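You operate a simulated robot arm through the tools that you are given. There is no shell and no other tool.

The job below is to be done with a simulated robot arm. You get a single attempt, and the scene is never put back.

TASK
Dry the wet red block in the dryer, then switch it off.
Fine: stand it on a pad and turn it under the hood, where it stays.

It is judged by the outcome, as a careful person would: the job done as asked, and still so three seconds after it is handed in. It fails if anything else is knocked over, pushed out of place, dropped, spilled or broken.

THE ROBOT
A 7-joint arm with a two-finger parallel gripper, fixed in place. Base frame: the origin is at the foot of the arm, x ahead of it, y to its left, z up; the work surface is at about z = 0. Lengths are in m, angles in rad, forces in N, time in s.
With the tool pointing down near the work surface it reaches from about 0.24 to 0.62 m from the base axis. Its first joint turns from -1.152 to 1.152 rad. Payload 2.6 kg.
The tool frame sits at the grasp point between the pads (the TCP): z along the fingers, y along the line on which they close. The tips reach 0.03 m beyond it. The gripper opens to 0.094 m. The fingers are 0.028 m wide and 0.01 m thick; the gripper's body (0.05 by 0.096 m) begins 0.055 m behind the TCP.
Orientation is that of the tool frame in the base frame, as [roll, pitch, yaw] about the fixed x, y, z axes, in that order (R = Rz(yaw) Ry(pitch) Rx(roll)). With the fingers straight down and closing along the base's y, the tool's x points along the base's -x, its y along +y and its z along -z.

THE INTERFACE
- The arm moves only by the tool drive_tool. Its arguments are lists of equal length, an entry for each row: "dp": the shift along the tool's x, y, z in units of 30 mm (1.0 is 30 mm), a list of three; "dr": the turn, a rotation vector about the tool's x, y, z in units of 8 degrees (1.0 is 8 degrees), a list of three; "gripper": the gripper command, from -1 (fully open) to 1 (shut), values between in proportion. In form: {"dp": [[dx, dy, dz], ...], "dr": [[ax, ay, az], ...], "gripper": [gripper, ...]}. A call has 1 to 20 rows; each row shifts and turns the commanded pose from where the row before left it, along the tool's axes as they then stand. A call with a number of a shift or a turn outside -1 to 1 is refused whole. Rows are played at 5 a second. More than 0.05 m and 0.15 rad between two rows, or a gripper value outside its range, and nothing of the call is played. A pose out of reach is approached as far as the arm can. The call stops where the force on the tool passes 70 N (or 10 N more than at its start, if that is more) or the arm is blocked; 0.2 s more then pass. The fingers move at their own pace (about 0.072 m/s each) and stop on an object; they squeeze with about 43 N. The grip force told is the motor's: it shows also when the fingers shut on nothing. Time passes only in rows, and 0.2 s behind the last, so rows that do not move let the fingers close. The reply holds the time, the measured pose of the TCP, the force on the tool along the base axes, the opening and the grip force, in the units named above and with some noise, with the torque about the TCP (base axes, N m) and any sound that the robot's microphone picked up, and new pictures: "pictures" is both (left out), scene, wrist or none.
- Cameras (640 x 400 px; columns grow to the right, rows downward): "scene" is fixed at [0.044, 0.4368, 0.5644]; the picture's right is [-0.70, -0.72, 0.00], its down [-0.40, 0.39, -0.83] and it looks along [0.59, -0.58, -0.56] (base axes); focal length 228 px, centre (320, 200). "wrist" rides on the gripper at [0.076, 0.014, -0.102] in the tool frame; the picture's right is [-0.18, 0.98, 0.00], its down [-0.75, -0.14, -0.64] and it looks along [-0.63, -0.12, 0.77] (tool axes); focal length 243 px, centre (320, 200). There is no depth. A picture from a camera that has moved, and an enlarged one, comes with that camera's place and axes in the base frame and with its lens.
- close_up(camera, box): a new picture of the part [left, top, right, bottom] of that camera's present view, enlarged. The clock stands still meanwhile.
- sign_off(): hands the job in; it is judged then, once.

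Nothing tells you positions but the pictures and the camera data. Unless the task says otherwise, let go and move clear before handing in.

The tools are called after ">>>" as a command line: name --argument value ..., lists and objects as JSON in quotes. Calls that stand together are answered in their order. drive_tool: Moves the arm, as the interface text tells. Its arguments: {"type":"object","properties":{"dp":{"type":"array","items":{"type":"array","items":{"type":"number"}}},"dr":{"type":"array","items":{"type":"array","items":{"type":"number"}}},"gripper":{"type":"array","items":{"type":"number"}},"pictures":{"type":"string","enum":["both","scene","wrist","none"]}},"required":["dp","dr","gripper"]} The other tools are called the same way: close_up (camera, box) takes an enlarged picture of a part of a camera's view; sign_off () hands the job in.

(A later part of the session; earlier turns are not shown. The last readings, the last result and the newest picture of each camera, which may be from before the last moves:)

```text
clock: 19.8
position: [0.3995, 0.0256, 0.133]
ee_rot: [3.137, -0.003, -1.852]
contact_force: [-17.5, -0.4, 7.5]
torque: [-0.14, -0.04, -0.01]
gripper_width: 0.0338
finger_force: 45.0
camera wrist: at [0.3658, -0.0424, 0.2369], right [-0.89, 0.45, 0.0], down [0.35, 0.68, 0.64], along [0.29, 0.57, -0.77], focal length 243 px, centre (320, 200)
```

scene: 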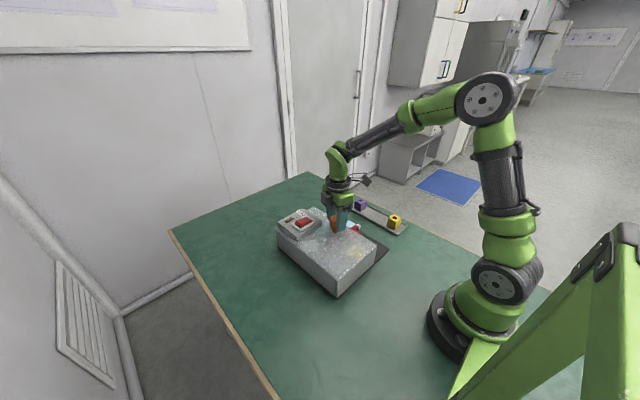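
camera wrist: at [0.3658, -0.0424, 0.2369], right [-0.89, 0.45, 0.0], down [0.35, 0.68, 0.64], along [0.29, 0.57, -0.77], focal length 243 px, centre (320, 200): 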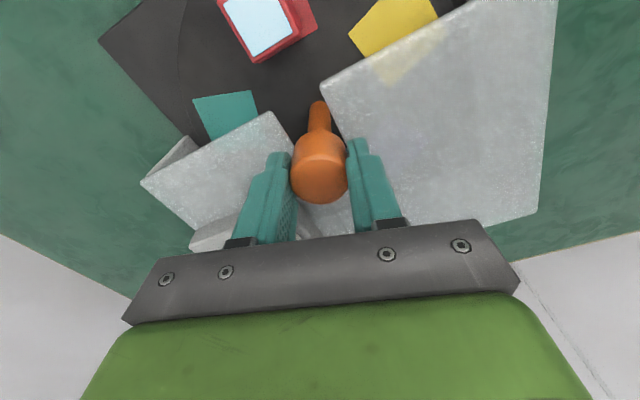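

The knob is gripped at 0.034 m, with a small side load that I'll relieve with a 1.5 mm shift. Then I'll start turning clockwise slowly and watch the disc.

>>> drive_tool --dp '[[0, 0.05, 0], [0, 0, 0], [0, 0, 0], [0, 0, 0], [0, 0, 0], [0, 0, 0], [0, 0, 0]]' --dr '[[0, 0, 0], [0, 0, 0.3], [0, 0, 0.6], [0, 0, 0.6], [0, 0, 0.6], [0, 0, 0.6], [0, 0, 0.3]]' --gripper '[1, 1, 1, 1, 1, 1, 1]' --pictures "both"

>>> close_up --camera "scene" --box '[280, 160, 400, 250]'

```text
clock: 21.4
position: [0.4011, 0.025, 0.1343]
ee_rot: [-3.141, 0.0, -2.271]
contact_force: [9.6, -4.9, -22.3]
torque: [-0.11, -0.05, 0.01]
gripper_width: 0.0336
finger_force: 44.8
camera wrist: at [0.3403, -0.0222, 0.2369], right [-0.63, 0.77, 0.0], down [0.59, 0.49, 0.64], along [0.5, 0.41, -0.77], focal length 243 px, centre (320, 200)
```

scene: 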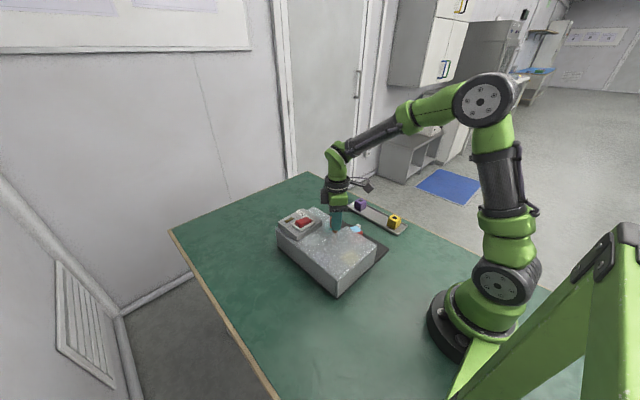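
wrist: 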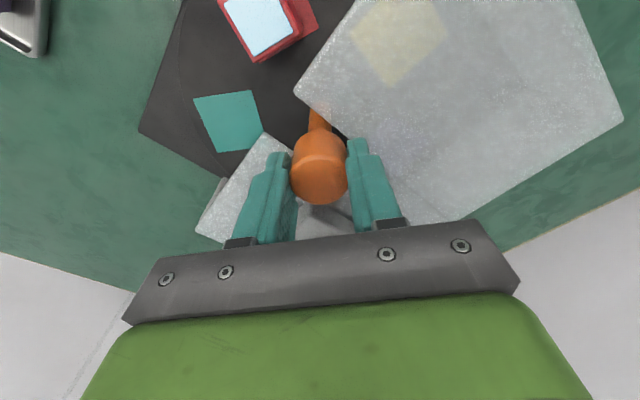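

```text
4.44 times, centred on (340, 205) of scene
camera zoom: at [0.0441, 0.4368, 0.5644], right [-0.7, -0.72, 0.0], down [-0.4, 0.39, -0.83], along [0.59, -0.58, -0.56], focal length 1015 px, centre (231, 178)
```

zoom: 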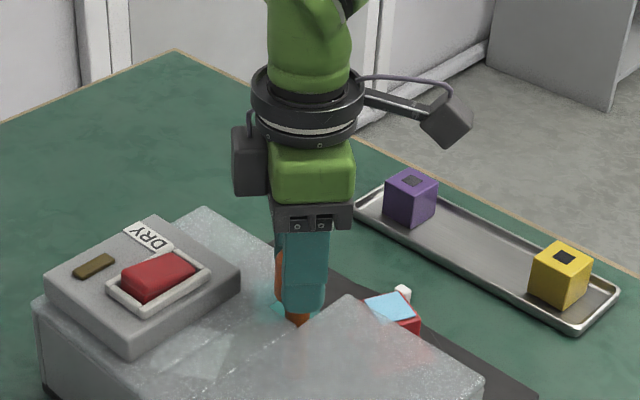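

The disc turns together with the tool, and the block is riding with it. I'll relieve the small residual load and continue clockwise, watching as the block passes under the hood edge.

>>> drive_tool --dp '[[0, -0.03, 0.05], [0, 0, 0], [0, 0, 0], [0, 0, 0], [0, 0, 0], [0, 0, 0], [0, 0, 0]]' --dr '[[0, 0, 0.3], [0, 0, 0.5], [0, 0, 0.5], [0, 0, 0.5], [0, 0, 0.5], [0, 0, 0.5], [0, 0, 0.3]]' --gripper '[1, 1, 1, 1, 1, 1, 1]' --pictures "both"

>>> close_up --camera "scene" --box '[280, 180, 400, 270]'

>>> close_up --camera "wrist" --box '[180, 0, 480, 200]'

```text
clock: 23.0
position: [0.3998, 0.0252, 0.1328]
ee_rot: [-3.141, 0.0, -2.706]
contact_force: [-26.6, -10.5, 32.6]
torque: [-0.18, -0.33, 0.04]
gripper_width: 0.0337
finger_force: 45.0
camera wrist: at [0.3254, 0.0074, 0.2368], right [-0.25, 0.97, 0.0], down [0.74, 0.19, 0.64], along [0.62, 0.16, -0.77], focal length 243 px, centre (320, 200)
```

scene: 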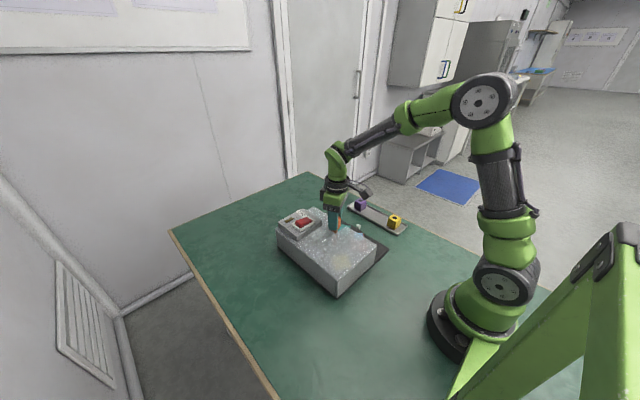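
wrist: 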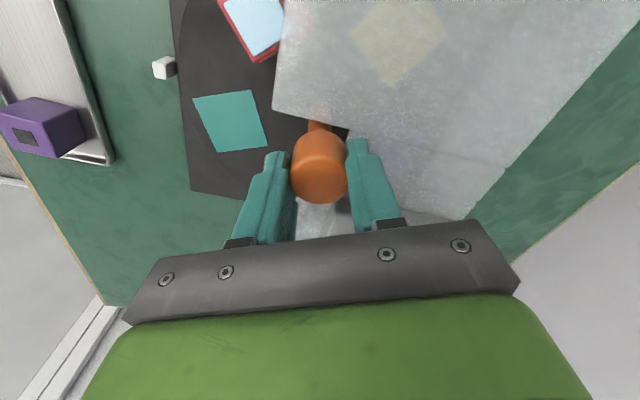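

```text
4.44 times, centred on (340, 225) of scene
camera zoom: at [0.0438, 0.4368, 0.5644], right [-0.7, -0.72, 0.0], down [-0.4, 0.39, -0.83], along [0.59, -0.58, -0.56], focal length 1015 px, centre (231, 89)
```

zoom: 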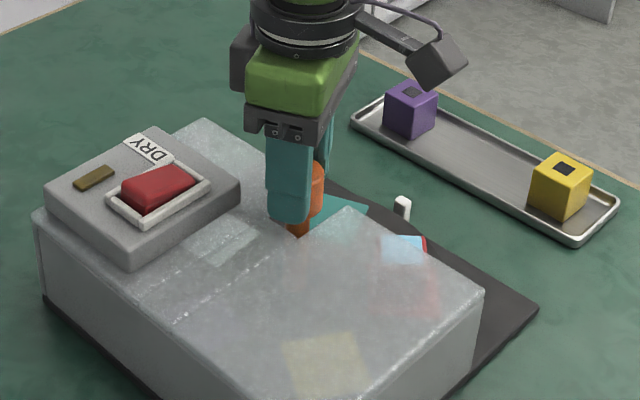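

```text
2.00 times, centred on (330, 100) of wrist
camera zoom: at [0.3254, 0.0074, 0.2368], right [-0.25, 0.97, 0.0], down [0.74, 0.19, 0.64], along [0.62, 0.16, -0.77], focal length 485 px, centre (300, 400)
```

zoom: 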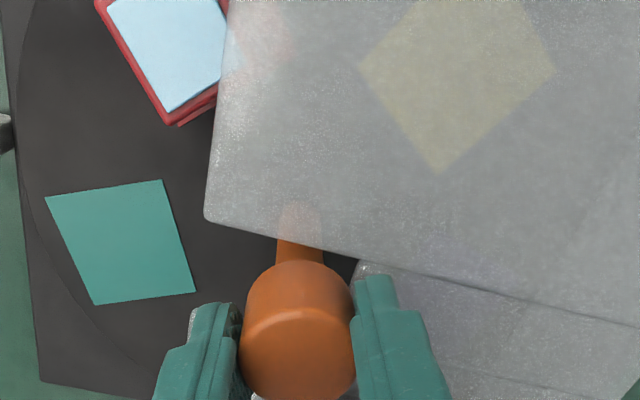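

The block is passing cleanly under the hood's edge. I'll trim the small grip loads and keep turning.

>>> drive_tool --dp '[[0.025, 0, -0.03], [0, 0, 0], [0, 0, 0], [0, 0, 0], [0, 0, 0], [0, 0, 0], [0, 0, 0], [0, 0, 0]]' --dr '[[0, 0, 0.3], [0, 0, 0.5], [0, 0, 0.5], [0, 0, 0.5], [0, 0, 0.5], [0, 0, 0.5], [0, 0, 0.5], [0, 0, 0.3]]' --gripper '[1, 1, 1, 1, 1, 1, 1, 1]' --pictures "both"

>>> close_up --camera "scene" --box '[280, 180, 400, 270]'

>>> close_up --camera "wrist" --box '[180, 0, 480, 200]'

```text
clock: 24.8
position: [0.3997, 0.0246, 0.1345]
ee_rot: [3.14, 0.001, 3.078]
contact_force: [4.9, -4.3, 5.2]
torque: [-0.37, 0.06, 0.02]
gripper_width: 0.0335
finger_force: 45.1
camera wrist: at [0.3253, 0.0456, 0.2367], right [0.25, 0.97, 0.0], down [0.74, -0.19, 0.64], along [0.62, -0.16, -0.77], focal length 243 px, centre (320, 200)
```

scene: 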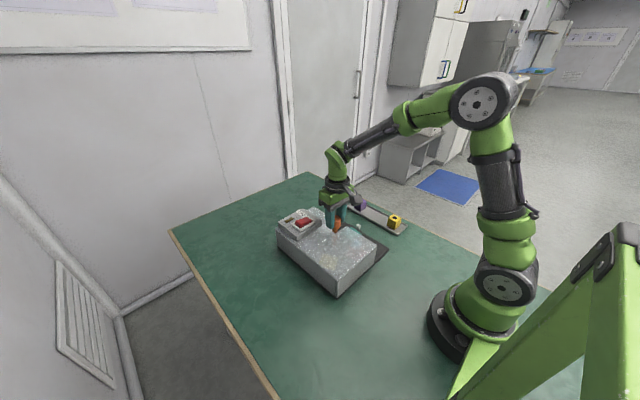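
wrist: 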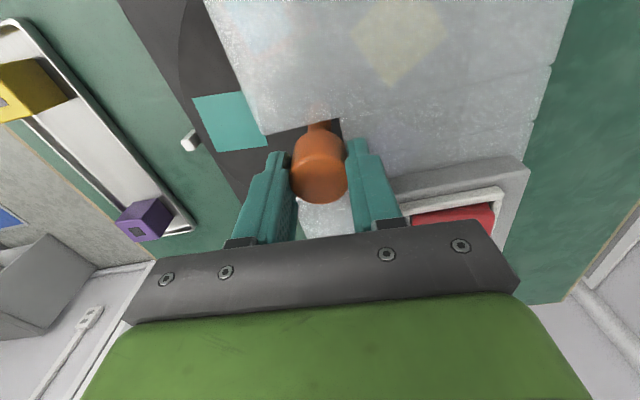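

```text
4.44 times, centred on (340, 225) of scene
camera zoom: at [0.044, 0.4368, 0.5644], right [-0.7, -0.72, 0.0], down [-0.4, 0.39, -0.83], along [0.59, -0.58, -0.56], focal length 1015 px, centre (231, 89)
```

zoom: 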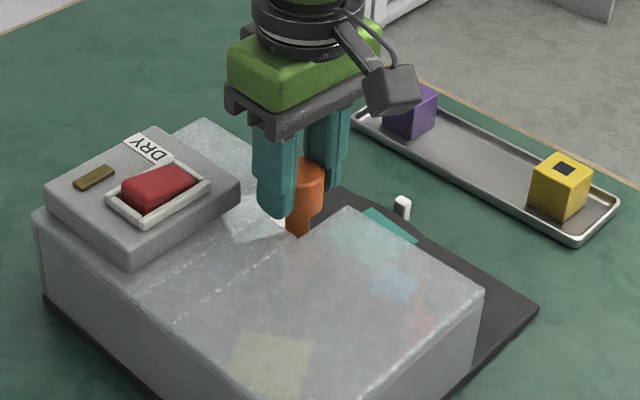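

```text
2.00 times, centred on (330, 100) of wrist
camera zoom: at [0.3253, 0.0456, 0.2367], right [0.25, 0.97, 0.0], down [0.74, -0.19, 0.64], along [0.62, -0.16, -0.77], focal length 485 px, centre (300, 400)
```

zoom: 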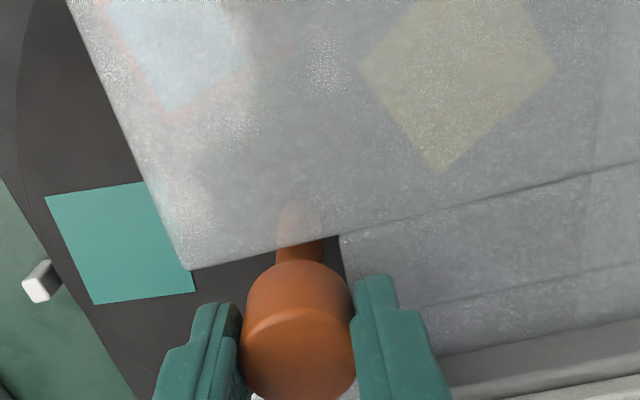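

The turn is now about 78° with low forces, and the block is under the hood. I'll continue the rotation so it ends up deep inside.

>>> drive_tool --dp '[[0, 0, 0], [0, 0, 0], [0, 0, 0], [0, 0, 0], [0, 0, 0], [0, 0, 0], [0, 0, 0], [0, 0, 0], [0, 0, 0], [0, 0, 0]]' --dr '[[0, 0, 0.3], [0, 0, 0.5], [0, 0, 0.5], [0, 0, 0.5], [0, 0, 0.5], [0, 0, 0.5], [0, 0, 0.5], [0, 0, 0.5], [0, 0, 0.5], [0, 0, 0.3]]' --gripper '[1, 1, 1, 1, 1, 1, 1, 1, 1, 1]' --pictures "both"

>>> close_up --camera "scene" --box '[280, 180, 400, 270]'

>>> close_up --camera "wrist" --box '[180, 0, 480, 200]'

```text
clock: 27.0
position: [0.4005, 0.0249, 0.1327]
ee_rot: [3.141, 0.001, 2.436]
contact_force: [11.1, -7.4, -9.4]
torque: [-0.42, -0.68, 0.03]
gripper_width: 0.0337
finger_force: 45.1
camera wrist: at [0.3517, 0.0866, 0.2367], right [0.78, 0.63, 0.0], down [0.48, -0.6, 0.64], along [0.4, -0.5, -0.77], focal length 243 px, centre (320, 200)
```

scene: 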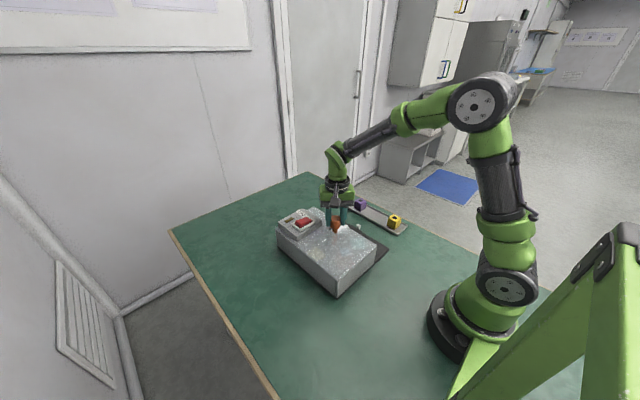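
wrist: 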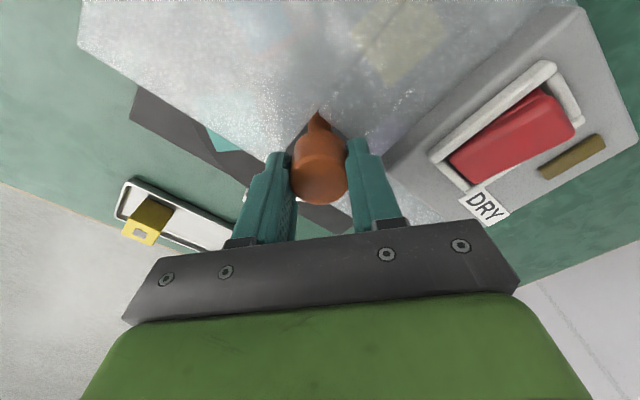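

```text
4.44 times, centred on (340, 225) of scene
camera zoom: at [0.044, 0.4368, 0.5644], right [-0.7, -0.72, 0.0], down [-0.4, 0.39, -0.83], along [0.59, -0.58, -0.56], focal length 1015 px, centre (231, 89)
```

zoom: 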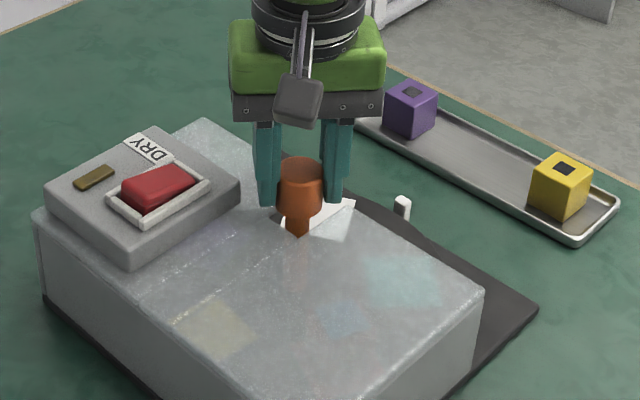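

```text
2.00 times, centred on (330, 100) of wrist
camera zoom: at [0.3517, 0.0866, 0.2367], right [0.78, 0.63, 0.0], down [0.48, -0.6, 0.64], along [0.4, -0.5, -0.77], focal length 485 px, centre (300, 400)
```

zoom: 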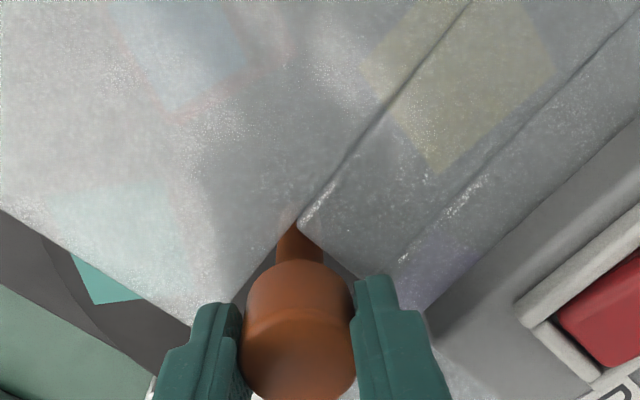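

About 114° turned, and the block is visible moving deep below the hood. I'll continue about 50° more so it is well inside.

>>> drive_tool --dp '[[0, 0, 0], [0, 0, 0], [0, 0, 0], [0, 0, 0], [0, 0, 0], [0, 0, 0], [0, 0, 0], [0, 0, 0], [0, 0, 0], [0, 0, 0], [0, 0, 0], [0, 0, 0], [0, 0, 0]]' --dr '[[0, 0, 0.3], [0, 0, 0.5], [0, 0, 0.5], [0, 0, 0.5], [0, 0, 0.5], [0, 0, 0.5], [0, 0, 0.5], [0, 0, 0.5], [0, 0, 0.5], [0, 0, 0.5], [0, 0, 0.5], [0, 0, 0.5], [0, 0, 0.3]]' --gripper '[1, 1, 1, 1, 1, 1, 1, 1, 1, 1, 1, 1, 1]' --pictures "both"

>>> close_up --camera "scene" --box '[280, 180, 400, 270]'

>>> close_up --camera "wrist" --box '[180, 0, 480, 200]'

```text
clock: 29.8
position: [0.4003, 0.0239, 0.1328]
ee_rot: [3.141, -0.001, 1.583]
contact_force: [10.9, -12.2, -3.9]
torque: [-0.08, 0.56, 0.01]
gripper_width: 0.0337
finger_force: 45.3
camera wrist: at [0.4134, 0.1024, 0.2368], right [0.98, -0.17, 0.0], down [-0.13, -0.75, 0.64], along [-0.11, -0.63, -0.77], focal length 243 px, centre (320, 200)
```

scene: 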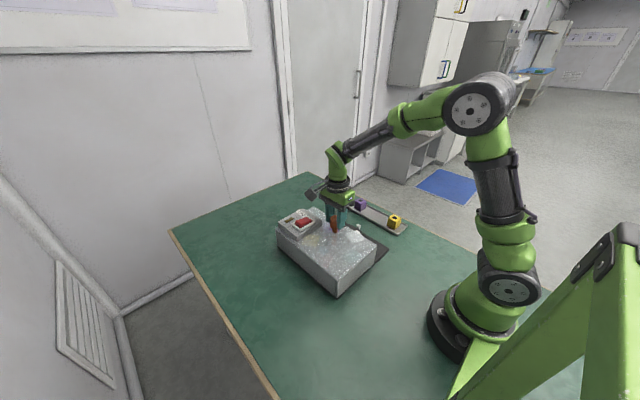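
wrist: 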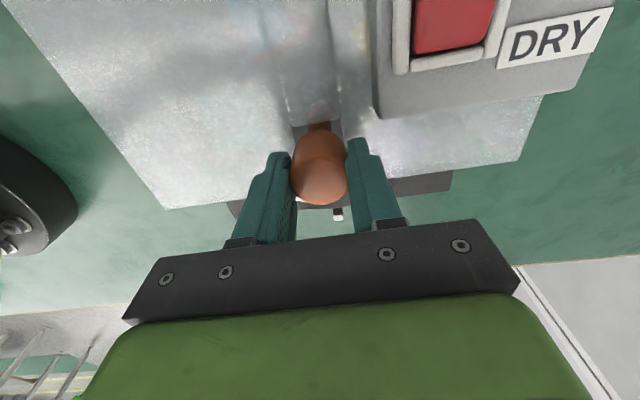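

```text
4.44 times, centred on (340, 225) of scene
camera zoom: at [0.044, 0.4368, 0.5644], right [-0.7, -0.72, 0.0], down [-0.4, 0.39, -0.83], along [0.59, -0.58, -0.56], focal length 1015 px, centre (231, 89)
```

zoom: 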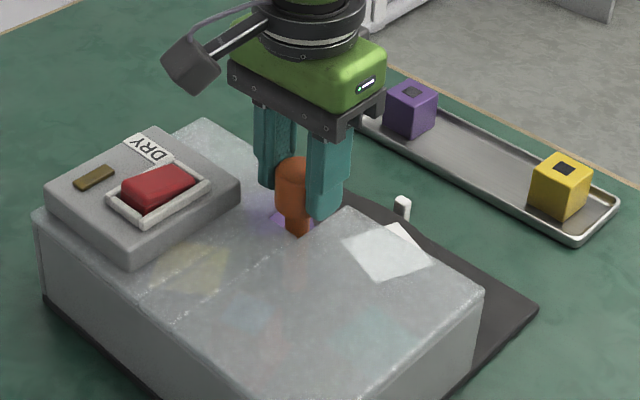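

```text
2.00 times, centred on (330, 100) of wrist
camera zoom: at [0.4134, 0.1024, 0.2368], right [0.98, -0.17, 0.0], down [-0.13, -0.75, 0.64], along [-0.11, -0.63, -0.77], focal length 485 px, centre (300, 400)
```

zoom: 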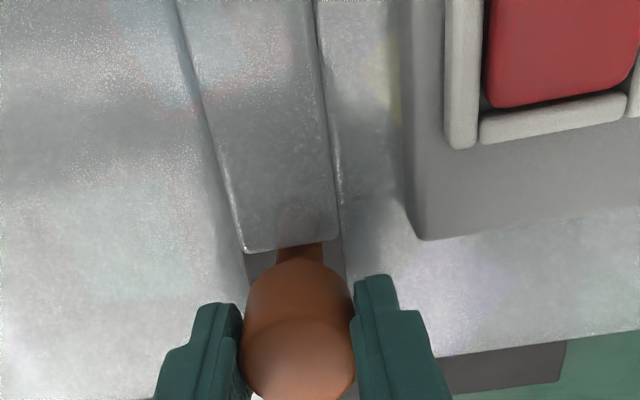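

The disc has turned about 163°, so the red block should now be deep under the hood at about (0.375, 0.098). I'll release the knob with a small opening and lift clear.

>>> drive_tool --dp '[[0, 0, 0], [0, 0, 0], [0, 0, -0.3], [0, 0, -0.8], [0, 0, -0.8], [0, 0, -0.8], [0, 0, -0.8], [0, 0, 0]]' --dr '[[0, 0, 0], [0, 0, 0], [0, 0, 0], [0, 0, 0], [0, 0, 0], [0, 0, 0], [0, 0, 0], [0, 0, 0]]' --gripper '[0.08, 0.08, 0.08, 0.08, 0.08, 0.08, 0.08, 0.08]' --pictures "both"

>>> close_up --camera "scene" --box '[270, 190, 400, 300]'

>>> close_up --camera "wrist" --box '[180, 0, 480, 200]'

```text
clock: 31.6
position: [0.3991, 0.0253, 0.2386]
ee_rot: [-3.141, -0.002, 1.585]
contact_force: [-0.2, 0.2, 0.1]
torque: [-0.01, 0.0, 0.02]
gripper_width: 0.0432
finger_force: 0.0
camera wrist: at [0.413, 0.1033, 0.3425], right [0.99, -0.17, 0.0], down [-0.13, -0.76, 0.64], along [-0.11, -0.63, -0.77], focal length 243 px, centre (320, 200)
```

scene: 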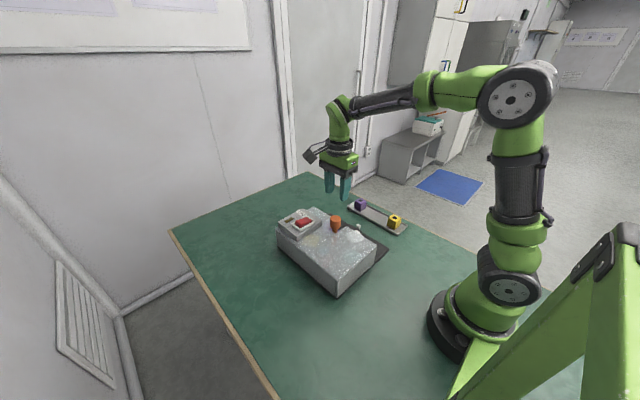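
wrist: 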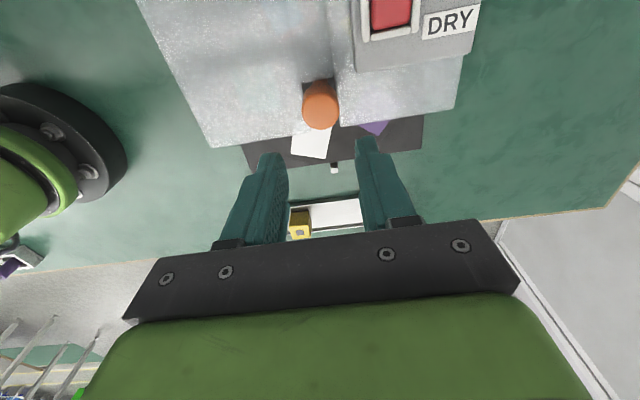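

```text
3.64 times, centred on (335, 245) of scene
camera zoom: at [0.044, 0.4368, 0.5644], right [-0.7, -0.72, 0.0], down [-0.4, 0.39, -0.83], along [0.59, -0.58, -0.56], focal length 830 px, centre (266, 36)
```

zoom: 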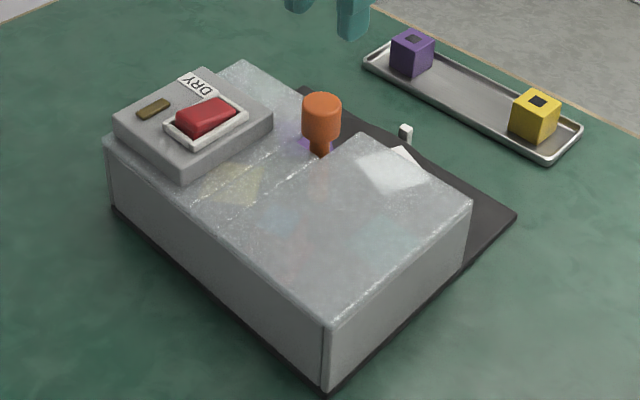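

```text
2.00 times, centred on (330, 100) of wrist
camera zoom: at [0.413, 0.1033, 0.3425], right [0.99, -0.17, 0.0], down [-0.13, -0.76, 0.64], along [-0.11, -0.63, -0.77], focal length 485 px, centre (300, 400)
```

zoom: 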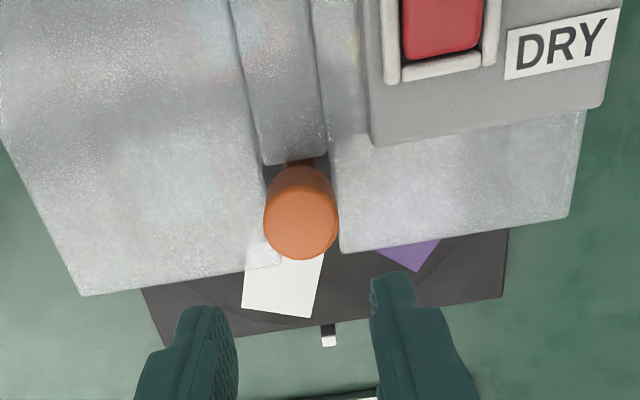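

The knob is free and I can see the block's bluish top under the hood, with the white pad now at the front. Next I'll move above the rocker switch to study it.

>>> drive_tool --dp '[[0.83, 0.67, 0], [0.83, 0.67, 0], [0.83, 0.67, 0], [0, 0, 0]]' --dr '[[0, 0, 0], [0, 0, 0], [0, 0, 0], [0, 0, 0]]' --gripper '[0.08, 0.08, 0.08, 0.08]' --pictures "both"

>>> close_up --camera "wrist" --box '[180, 30, 460, 210]'

>>> close_up --camera "scene" --box '[275, 195, 335, 235]'

```text
clock: 32.6
position: [0.4589, 0.1012, 0.238]
ee_rot: [3.141, 0.0, 1.583]
contact_force: [-0.3, -0.6, 0.0]
torque: [0.0, 0.01, -0.01]
gripper_width: 0.0431
finger_force: 0.0
camera wrist: at [0.4722, 0.1785, 0.3421], right [0.99, -0.17, 0.0], down [-0.13, -0.76, 0.64], along [-0.11, -0.63, -0.77], focal length 243 px, centre (320, 200)
```

scene: 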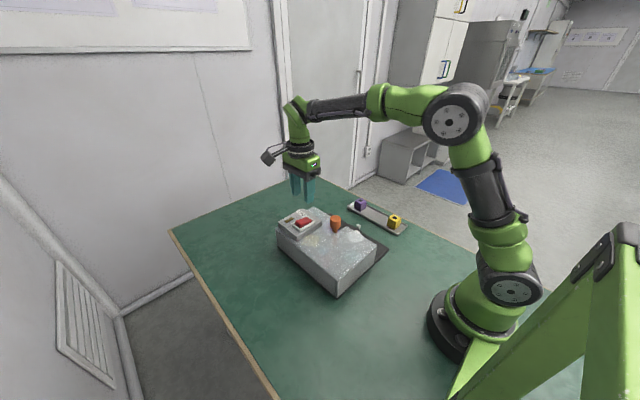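
wrist: 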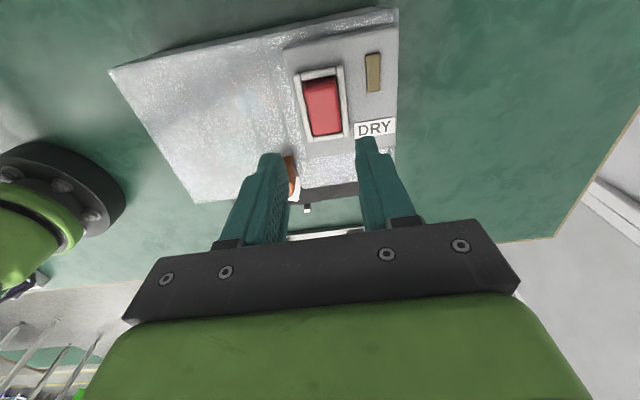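

```text
2.22 times, centred on (320, 120) of wrist
camera zoom: at [0.4722, 0.1785, 0.3421], right [0.99, -0.17, 0.0], down [-0.13, -0.76, 0.64], along [-0.11, -0.63, -0.77], focal length 539 px, centre (320, 378)
```

zoom: 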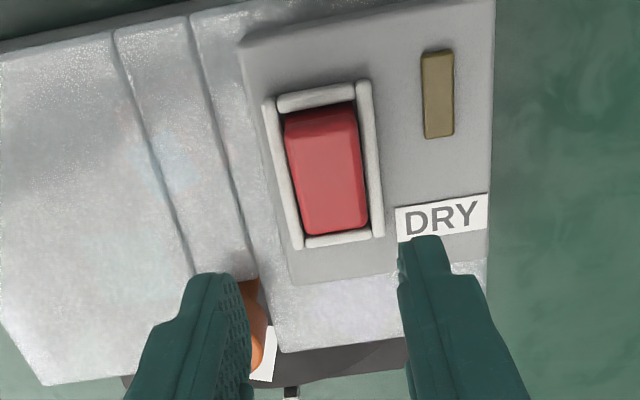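

```text
10.00 times, centred on (305, 215) of scene
camera zoom: at [0.044, 0.4368, 0.5644], right [-0.7, -0.72, 0.0], down [-0.4, 0.39, -0.83], along [0.59, -0.58, -0.56], focal length 2284 px, centre (470, 50)
```

zoom: 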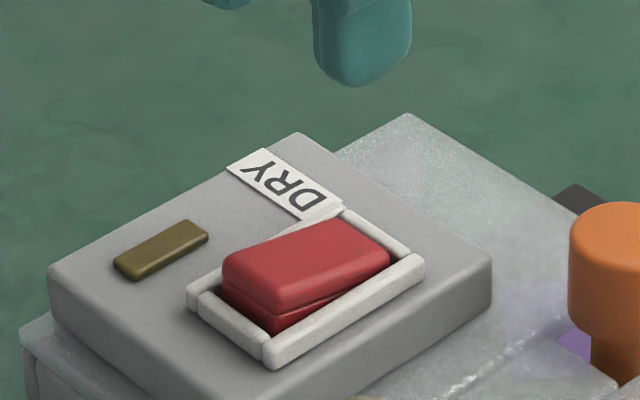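

The rocker's raised end is on the +y side, with its centre at about (0.4615, 0.098); the lamp is dark, so the dryer is off. I'll close the fingers, come lower, and tilt so one finger edge presses only the raised end.

>>> drive_tool --dp '[[0.3, 0.087, 0.5], [0, 0, 0.6], [0, 0, 0.5], [0, 0, 0], [0, 0, 0], [0, 0, 0], [0, 0, 0]]' --dr '[[0, 0, 0], [0, 0, 0], [0, 0, 0], [0, -0.9, 0], [0, -0.9, 0], [0, -0.7, 0], [0, 0, 0]]' --gripper '[1, 1, 1, 1, 1, 1, 1]' --pictures "both"

>>> close_up --camera "wrist" --box '[200, 60, 460, 240]'

>>> close_up --camera "scene" --box '[260, 160, 350, 240]'

```text
clock: 34.2
position: [0.4616, 0.1099, 0.1897]
ee_rot: [3.141, 0.351, 1.584]
contact_force: [-1.5, 0.3, -0.8]
torque: [0.0, 0.05, 0.01]
gripper_width: 0.0
finger_force: 33.0
camera wrist: at [0.4745, 0.2181, 0.2617], right [0.98, -0.16, 0.06], down [-0.14, -0.49, 0.86], along [-0.11, -0.86, -0.5], focal length 243 px, centre (320, 200)
```

scene: 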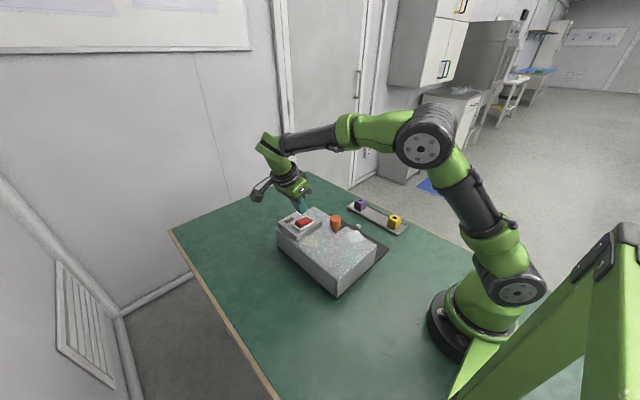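
wrist: 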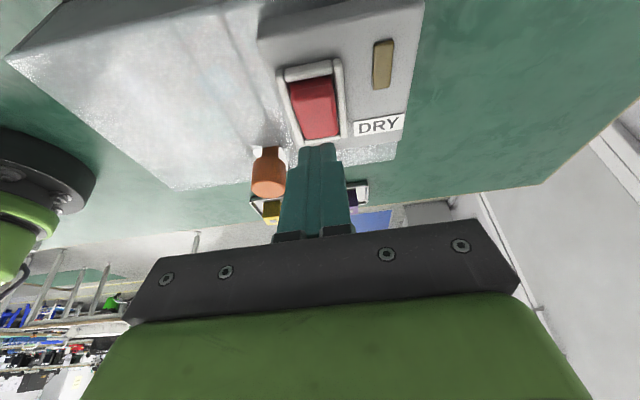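

```text
2.22 times, centred on (330, 150) of wrist
camera zoom: at [0.4745, 0.2181, 0.2617], right [0.98, -0.16, 0.06], down [-0.14, -0.49, 0.86], along [-0.11, -0.86, -0.5], focal length 539 px, centre (298, 311)
```

zoom: 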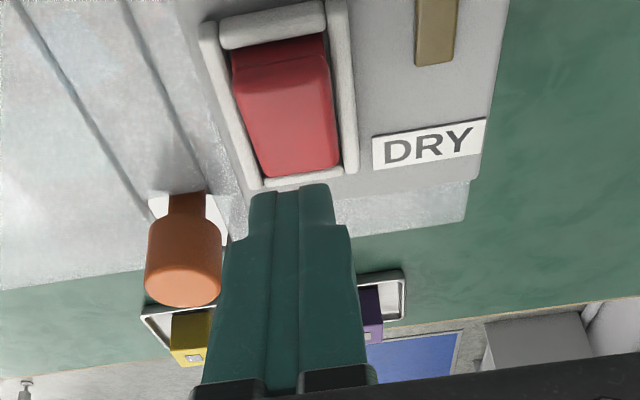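

```text
5.00 times, centred on (305, 200) of scene
camera zoom: at [0.044, 0.4368, 0.5644], right [-0.7, -0.72, 0.0], down [-0.4, 0.39, -0.83], along [0.59, -0.58, -0.56], focal length 1142 px, centre (395, 200)
```

zoom: 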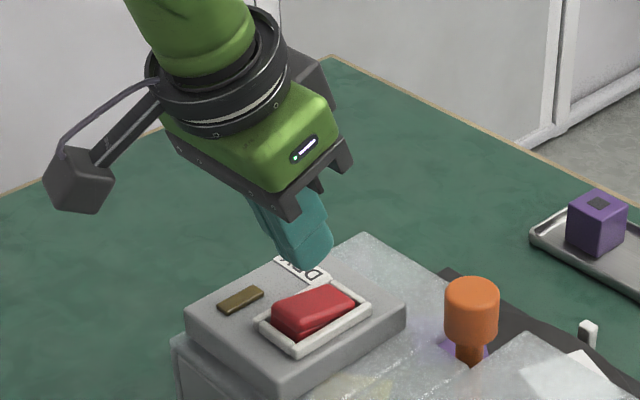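

The tilted finger edge is over the raised end at y ≈ 0.113, about 3 cm above it. I'll lower most of the way, then press in small steps.

>>> drive_tool --dp '[[0.171, 0, 0.47], [0.137, 0, 0.376], [0, 0, 0]]' --dr '[[0, 0, 0], [0, 0, 0], [0, 0, 0]]' --gripper '[1, 1, 1]' --pictures "both"

>>> close_up --camera "wrist" --box '[200, 60, 460, 240]'

>>> close_up --camera "scene" --box '[260, 160, 350, 240]'

```text
clock: 35.0
position: [0.4619, 0.1093, 0.163]
ee_rot: [3.14, 0.349, 1.584]
contact_force: [1.2, 0.9, -0.1]
torque: [0.05, 0.01, -0.04]
gripper_width: 0.0
finger_force: 33.0
camera wrist: at [0.4747, 0.2179, 0.2348], right [0.99, -0.16, 0.06], down [-0.14, -0.49, 0.86], along [-0.11, -0.86, -0.5], focal length 243 px, centre (320, 200)
```

scene: 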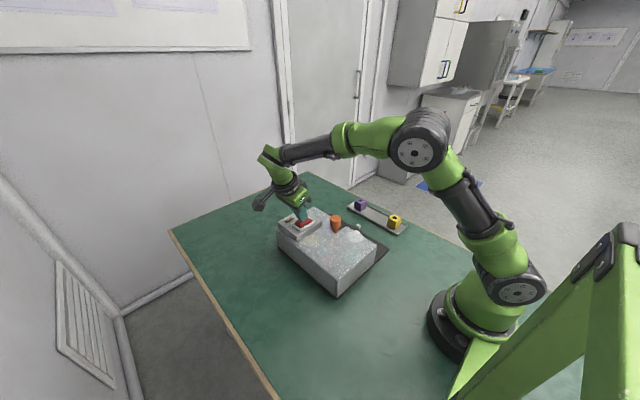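
wrist: 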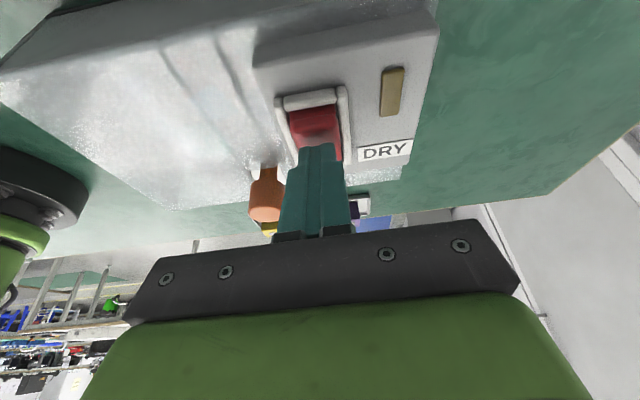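

```text
2.22 times, centred on (330, 150) of wrist
camera zoom: at [0.4747, 0.2179, 0.2348], right [0.99, -0.16, 0.06], down [-0.14, -0.49, 0.86], along [-0.11, -0.86, -0.5], focal length 539 px, centre (298, 311)
```

zoom: 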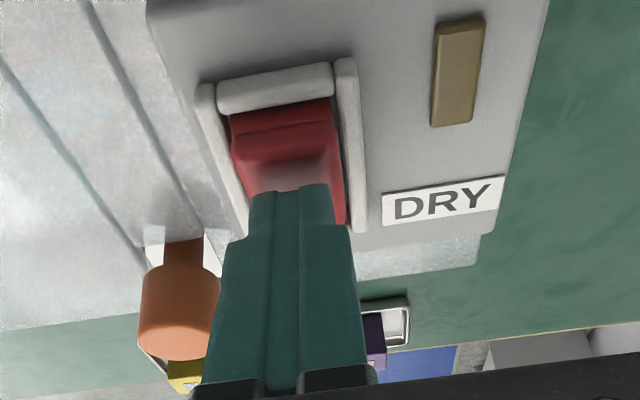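

```text
5.00 times, centred on (305, 200) of scene
camera zoom: at [0.044, 0.4368, 0.5644], right [-0.7, -0.72, 0.0], down [-0.4, 0.39, -0.83], along [0.59, -0.58, -0.56], focal length 1142 px, centre (395, 200)
```

zoom: 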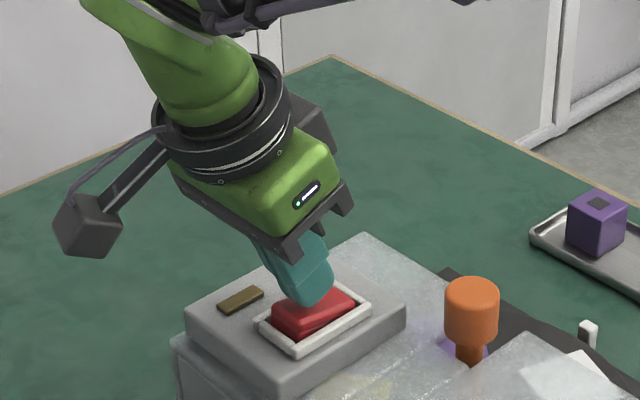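

The finger is centred on the rocker's raised half. I'll press down in 2 mm steps and look for a click and the lamp.

>>> drive_tool --dp '[[0.0228, 0, 0.0627], [0.0228, 0, 0.0627], [0.0228, 0, 0.0627], [0.0228, 0, 0.0627], [0, 0, 0]]' --dr '[[0, 0, 0], [0, 0, 0], [0, 0, 0], [0, 0, 0], [0, 0, 0]]' --gripper '[1, 1, 1, 1, 1]' --pictures "both"

>>> close_up --camera "wrist" --box '[200, 60, 460, 240]'

>>> close_up --camera "scene" --box '[260, 160, 350, 240]'

```text
clock: 36.2
position: [0.462, 0.1103, 0.158]
ee_rot: [3.137, 0.346, 1.581]
contact_force: [-15.2, -0.5, 39.1]
torque: [0.11, 0.48, 0.03]
gripper_width: 0.0001
finger_force: 32.8
camera wrist: at [0.4749, 0.2177, 0.2297], right [0.98, -0.16, 0.07], down [-0.14, -0.49, 0.86], along [-0.11, -0.86, -0.51], focal length 243 px, centre (320, 200)
```

scene: 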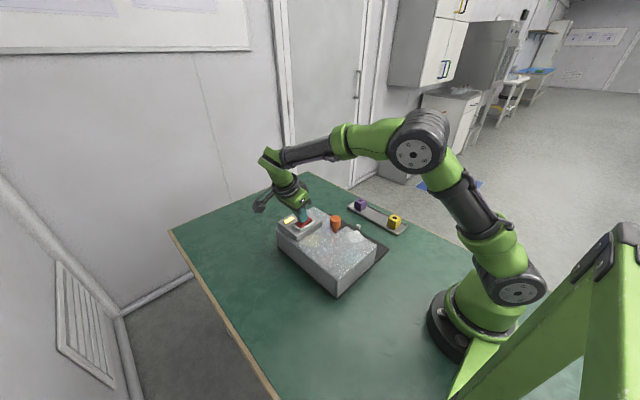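
wrist: 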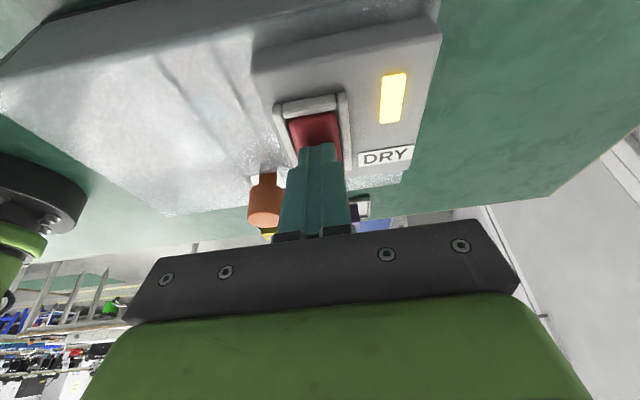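

```text
2.22 times, centred on (330, 150) of wrist
camera zoom: at [0.4749, 0.2177, 0.2297], right [0.98, -0.16, 0.07], down [-0.14, -0.49, 0.86], along [-0.11, -0.86, -0.51], focal length 539 px, centre (298, 311)
```

zoom: 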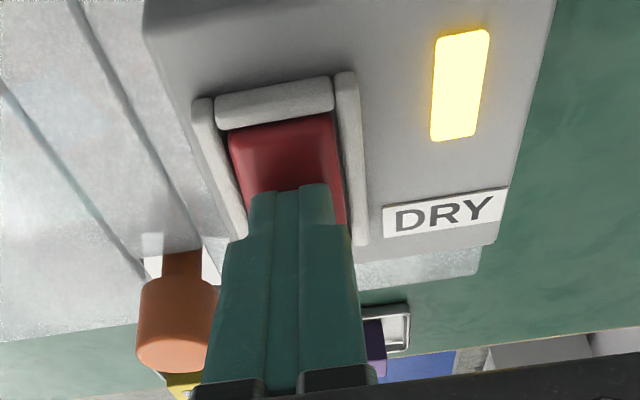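

```text
5.00 times, centred on (305, 200) of scene
camera zoom: at [0.0437, 0.4367, 0.5645], right [-0.7, -0.72, 0.0], down [-0.4, 0.39, -0.83], along [0.59, -0.58, -0.56], focal length 1142 px, centre (395, 200)
```

zoom: 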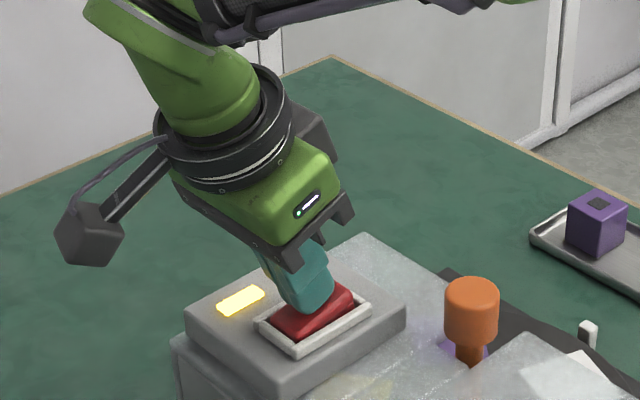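

The lamp is lit, so the dryer is on. I'll lift off the rocker, level the tool and tilt it the other way, ready for switching off, while watching the block through the hood.

>>> drive_tool --dp '[[-0.171, 0, -0.47], [-0.29, 0, -0.8], [-0.29, 0, -0.8], [0, 0, 0], [0, 0, 0], [0, 0, 0]]' --dr '[[0, 0, 0], [0, 0, 0], [0, 0, 0], [0, 0.9, 0], [0, 0.9, 0], [0, 0.7, 0]]' --gripper '[1, 1, 1, 1, 1, 1]' --pictures "both"

>>> close_up --camera "scene" --box '[270, 200, 390, 290]'

>>> close_up --camera "wrist" --box '[100, 0, 460, 220]'

```text
clock: 37.6
position: [0.4615, 0.11, 0.2219]
ee_rot: [3.14, -0.001, 1.585]
contact_force: [-0.2, 0.4, 0.0]
torque: [-0.03, 0.03, 0.02]
gripper_width: 0.0
finger_force: 33.0
camera wrist: at [0.475, 0.1879, 0.3253], right [0.99, -0.17, 0.0], down [-0.13, -0.76, 0.64], along [-0.11, -0.63, -0.77], focal length 243 px, centre (320, 200)
```

scene: 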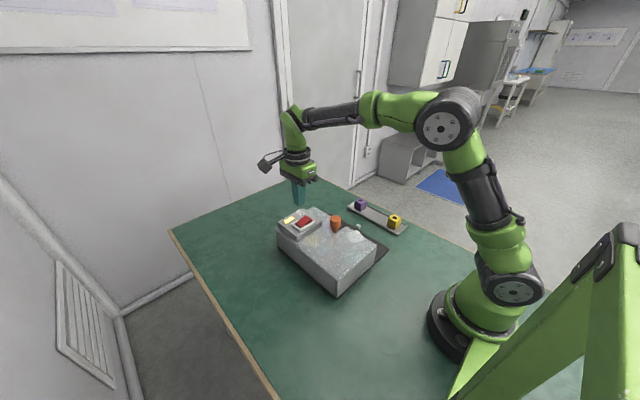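
wrist: 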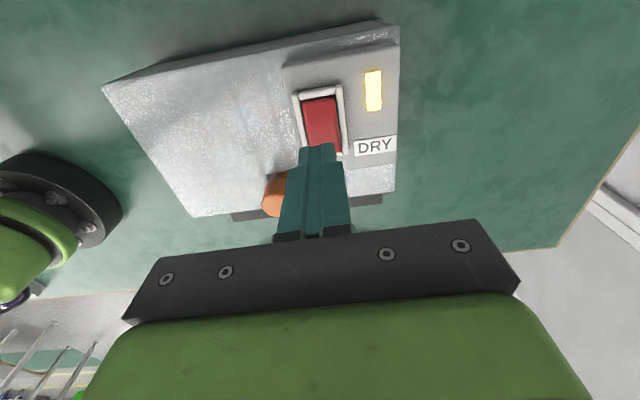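

```text
4.44 times, centred on (330, 245) of scene
camera zoom: at [0.044, 0.4368, 0.5644], right [-0.7, -0.72, 0.0], down [-0.4, 0.39, -0.83], along [0.59, -0.58, -0.56], focal length 1015 px, centre (276, 0)
```

zoom: 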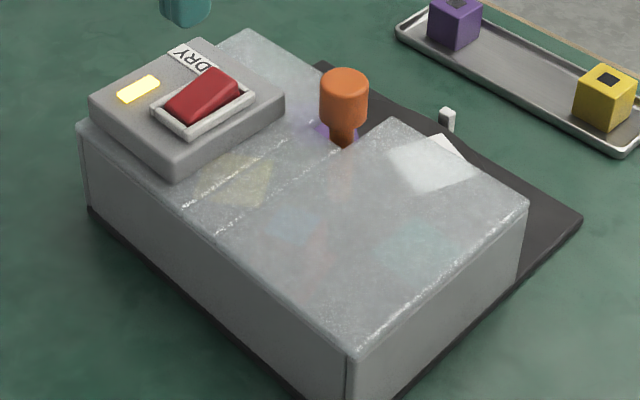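

```text
1.78 times, centred on (280, 110) of wrist
camera zoom: at [0.475, 0.1879, 0.3253], right [0.99, -0.17, 0.0], down [-0.13, -0.76, 0.64], along [-0.11, -0.63, -0.77], focal length 431 px, centre (391, 360)
```

zoom: 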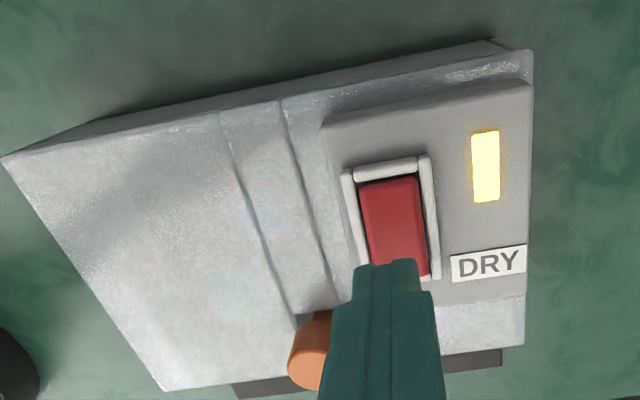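

The dryer is on and the rocker has flipped, so its -y end is now raised. While it dries I'll move the camera over the block to watch its top through the hood.

>>> drive_tool --dp '[[-0.167, -0.75, 0], [-0.167, -0.75, 0], [-0.167, -0.75, 0], [-0.167, -0.75, 0], [0, 0, 0]]' --dr '[[0, 0, 0], [0, 0, 0], [0, 0, 0], [0, 0, 0], [0, 0, 0]]' --gripper '[1, 1, 1, 1, 1]' --pictures "wrist"

>>> close_up --camera "wrist" --box '[220, 20, 420, 160]'

>>> close_up --camera "scene" --box '[305, 225, 365, 275]'

```text
clock: 38.8
position: [0.3715, 0.0872, 0.2227]
ee_rot: [3.141, 0.001, 1.583]
contact_force: [0.1, 0.5, 0.1]
torque: [-0.03, 0.01, -0.01]
gripper_width: 0.0
finger_force: 32.7
camera wrist: at [0.385, 0.1659, 0.3253], right [0.99, -0.17, 0.0], down [-0.13, -0.76, 0.64], along [-0.11, -0.63, -0.77], focal length 243 px, centre (320, 200)
```

wrist: 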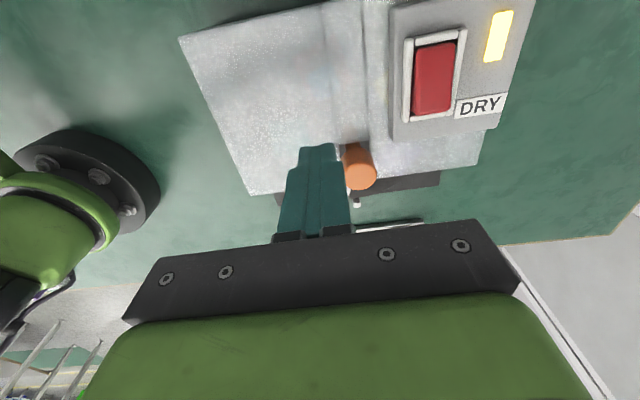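

```text
2.86 times, centred on (320, 90) of wrist
camera zoom: at [0.385, 0.1659, 0.3253], right [0.99, -0.17, 0.0], down [-0.13, -0.76, 0.64], along [-0.11, -0.63, -0.77], focal length 693 px, centre (320, 514)
```

zoom: 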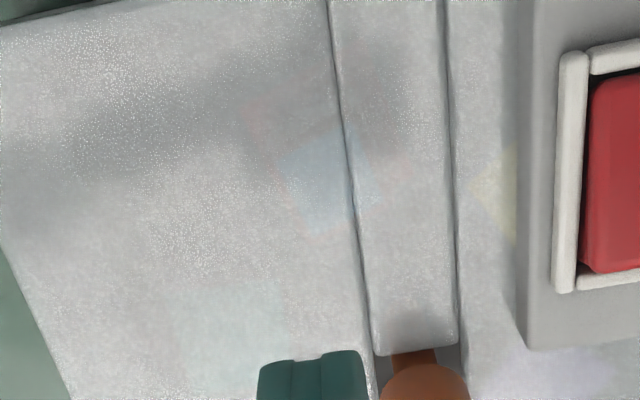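

```text
8.00 times, centred on (335, 250) of scene
camera zoom: at [0.044, 0.4368, 0.5644], right [-0.7, -0.72, 0.0], down [-0.4, 0.39, -0.83], along [0.59, -0.58, -0.56], focal length 1827 px, centre (200, -200)
```

zoom: 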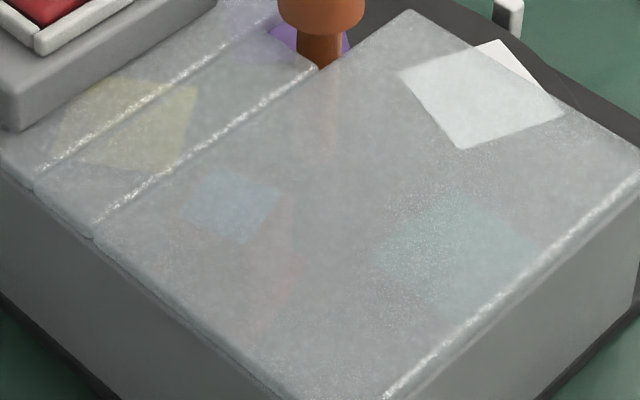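

The block's light-blue top is still visible under the hood. I'll wait 4 s and compare.

>>> drive_tool --dp '[[0, 0, 0], [0, 0, 0], [0, 0, 0], [0, 0, 0], [0, 0, 0], [0, 0, 0], [0, 0, 0], [0, 0, 0], [0, 0, 0], [0, 0, 0], [0, 0, 0], [0, 0, 0], [0, 0, 0], [0, 0, 0], [0, 0, 0], [0, 0, 0], [0, 0, 0], [0, 0, 0], [0, 0, 0], [0, 0, 0]]' --dr '[[0, 0, 0], [0, 0, 0], [0, 0, 0], [0, 0, 0], [0, 0, 0], [0, 0, 0], [0, 0, 0], [0, 0, 0], [0, 0, 0], [0, 0, 0], [0, 0, 0], [0, 0, 0], [0, 0, 0], [0, 0, 0], [0, 0, 0], [0, 0, 0], [0, 0, 0], [0, 0, 0], [0, 0, 0], [0, 0, 0]]' --gripper '[1, 1, 1, 1, 1, 1, 1, 1, 1, 1, 1, 1, 1, 1, 1, 1, 1, 1, 1, 1]' --pictures "wrist"

>>> close_up --camera "wrist" --box '[220, 20, 420, 160]'

>>> close_up --camera "scene" --box '[305, 225, 365, 275]'

```text
clock: 43.0
position: [0.3713, 0.0887, 0.2215]
ee_rot: [-3.141, 0.002, 1.584]
contact_force: [-0.8, 0.5, -0.7]
torque: [-0.05, 0.04, -0.01]
gripper_width: 0.0003
finger_force: 32.9
camera wrist: at [0.3853, 0.1659, 0.3254], right [0.99, -0.17, 0.0], down [-0.13, -0.76, 0.64], along [-0.11, -0.63, -0.77], focal length 243 px, centre (320, 200)
```

wrist: 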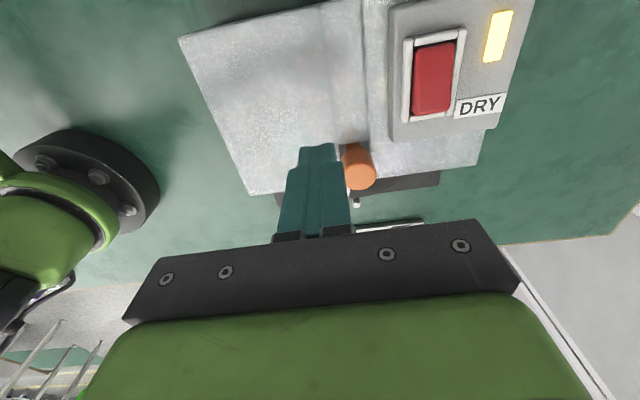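

```text
2.86 times, centred on (320, 90) of wrist
camera zoom: at [0.3853, 0.1659, 0.3254], right [0.99, -0.17, 0.0], down [-0.13, -0.76, 0.64], along [-0.11, -0.63, -0.77], focal length 693 px, centre (320, 514)
```

zoom: 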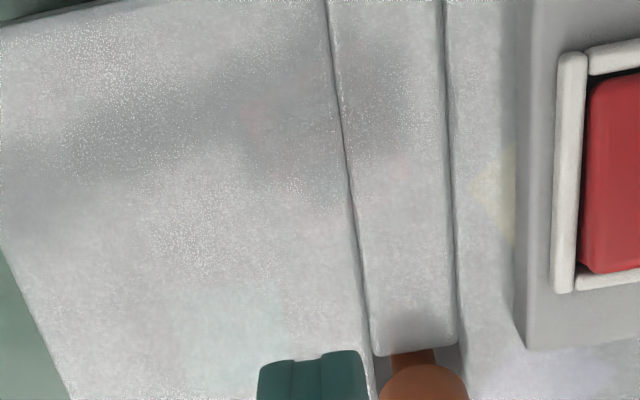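

```text
8.00 times, centred on (335, 250) of scene
camera zoom: at [0.044, 0.4368, 0.5644], right [-0.7, -0.72, 0.0], down [-0.4, 0.39, -0.83], along [0.59, -0.58, -0.56], focal length 1827 px, centre (200, -200)
```

zoom: 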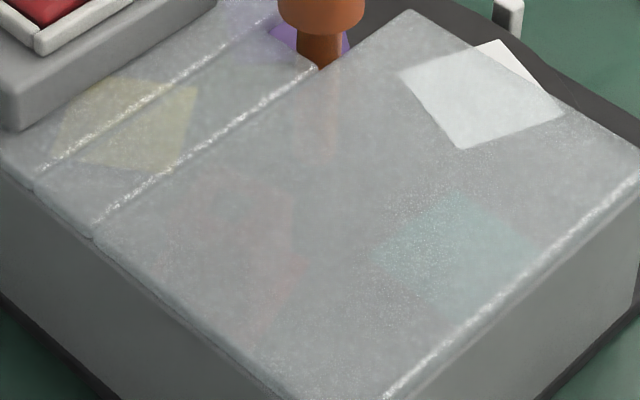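

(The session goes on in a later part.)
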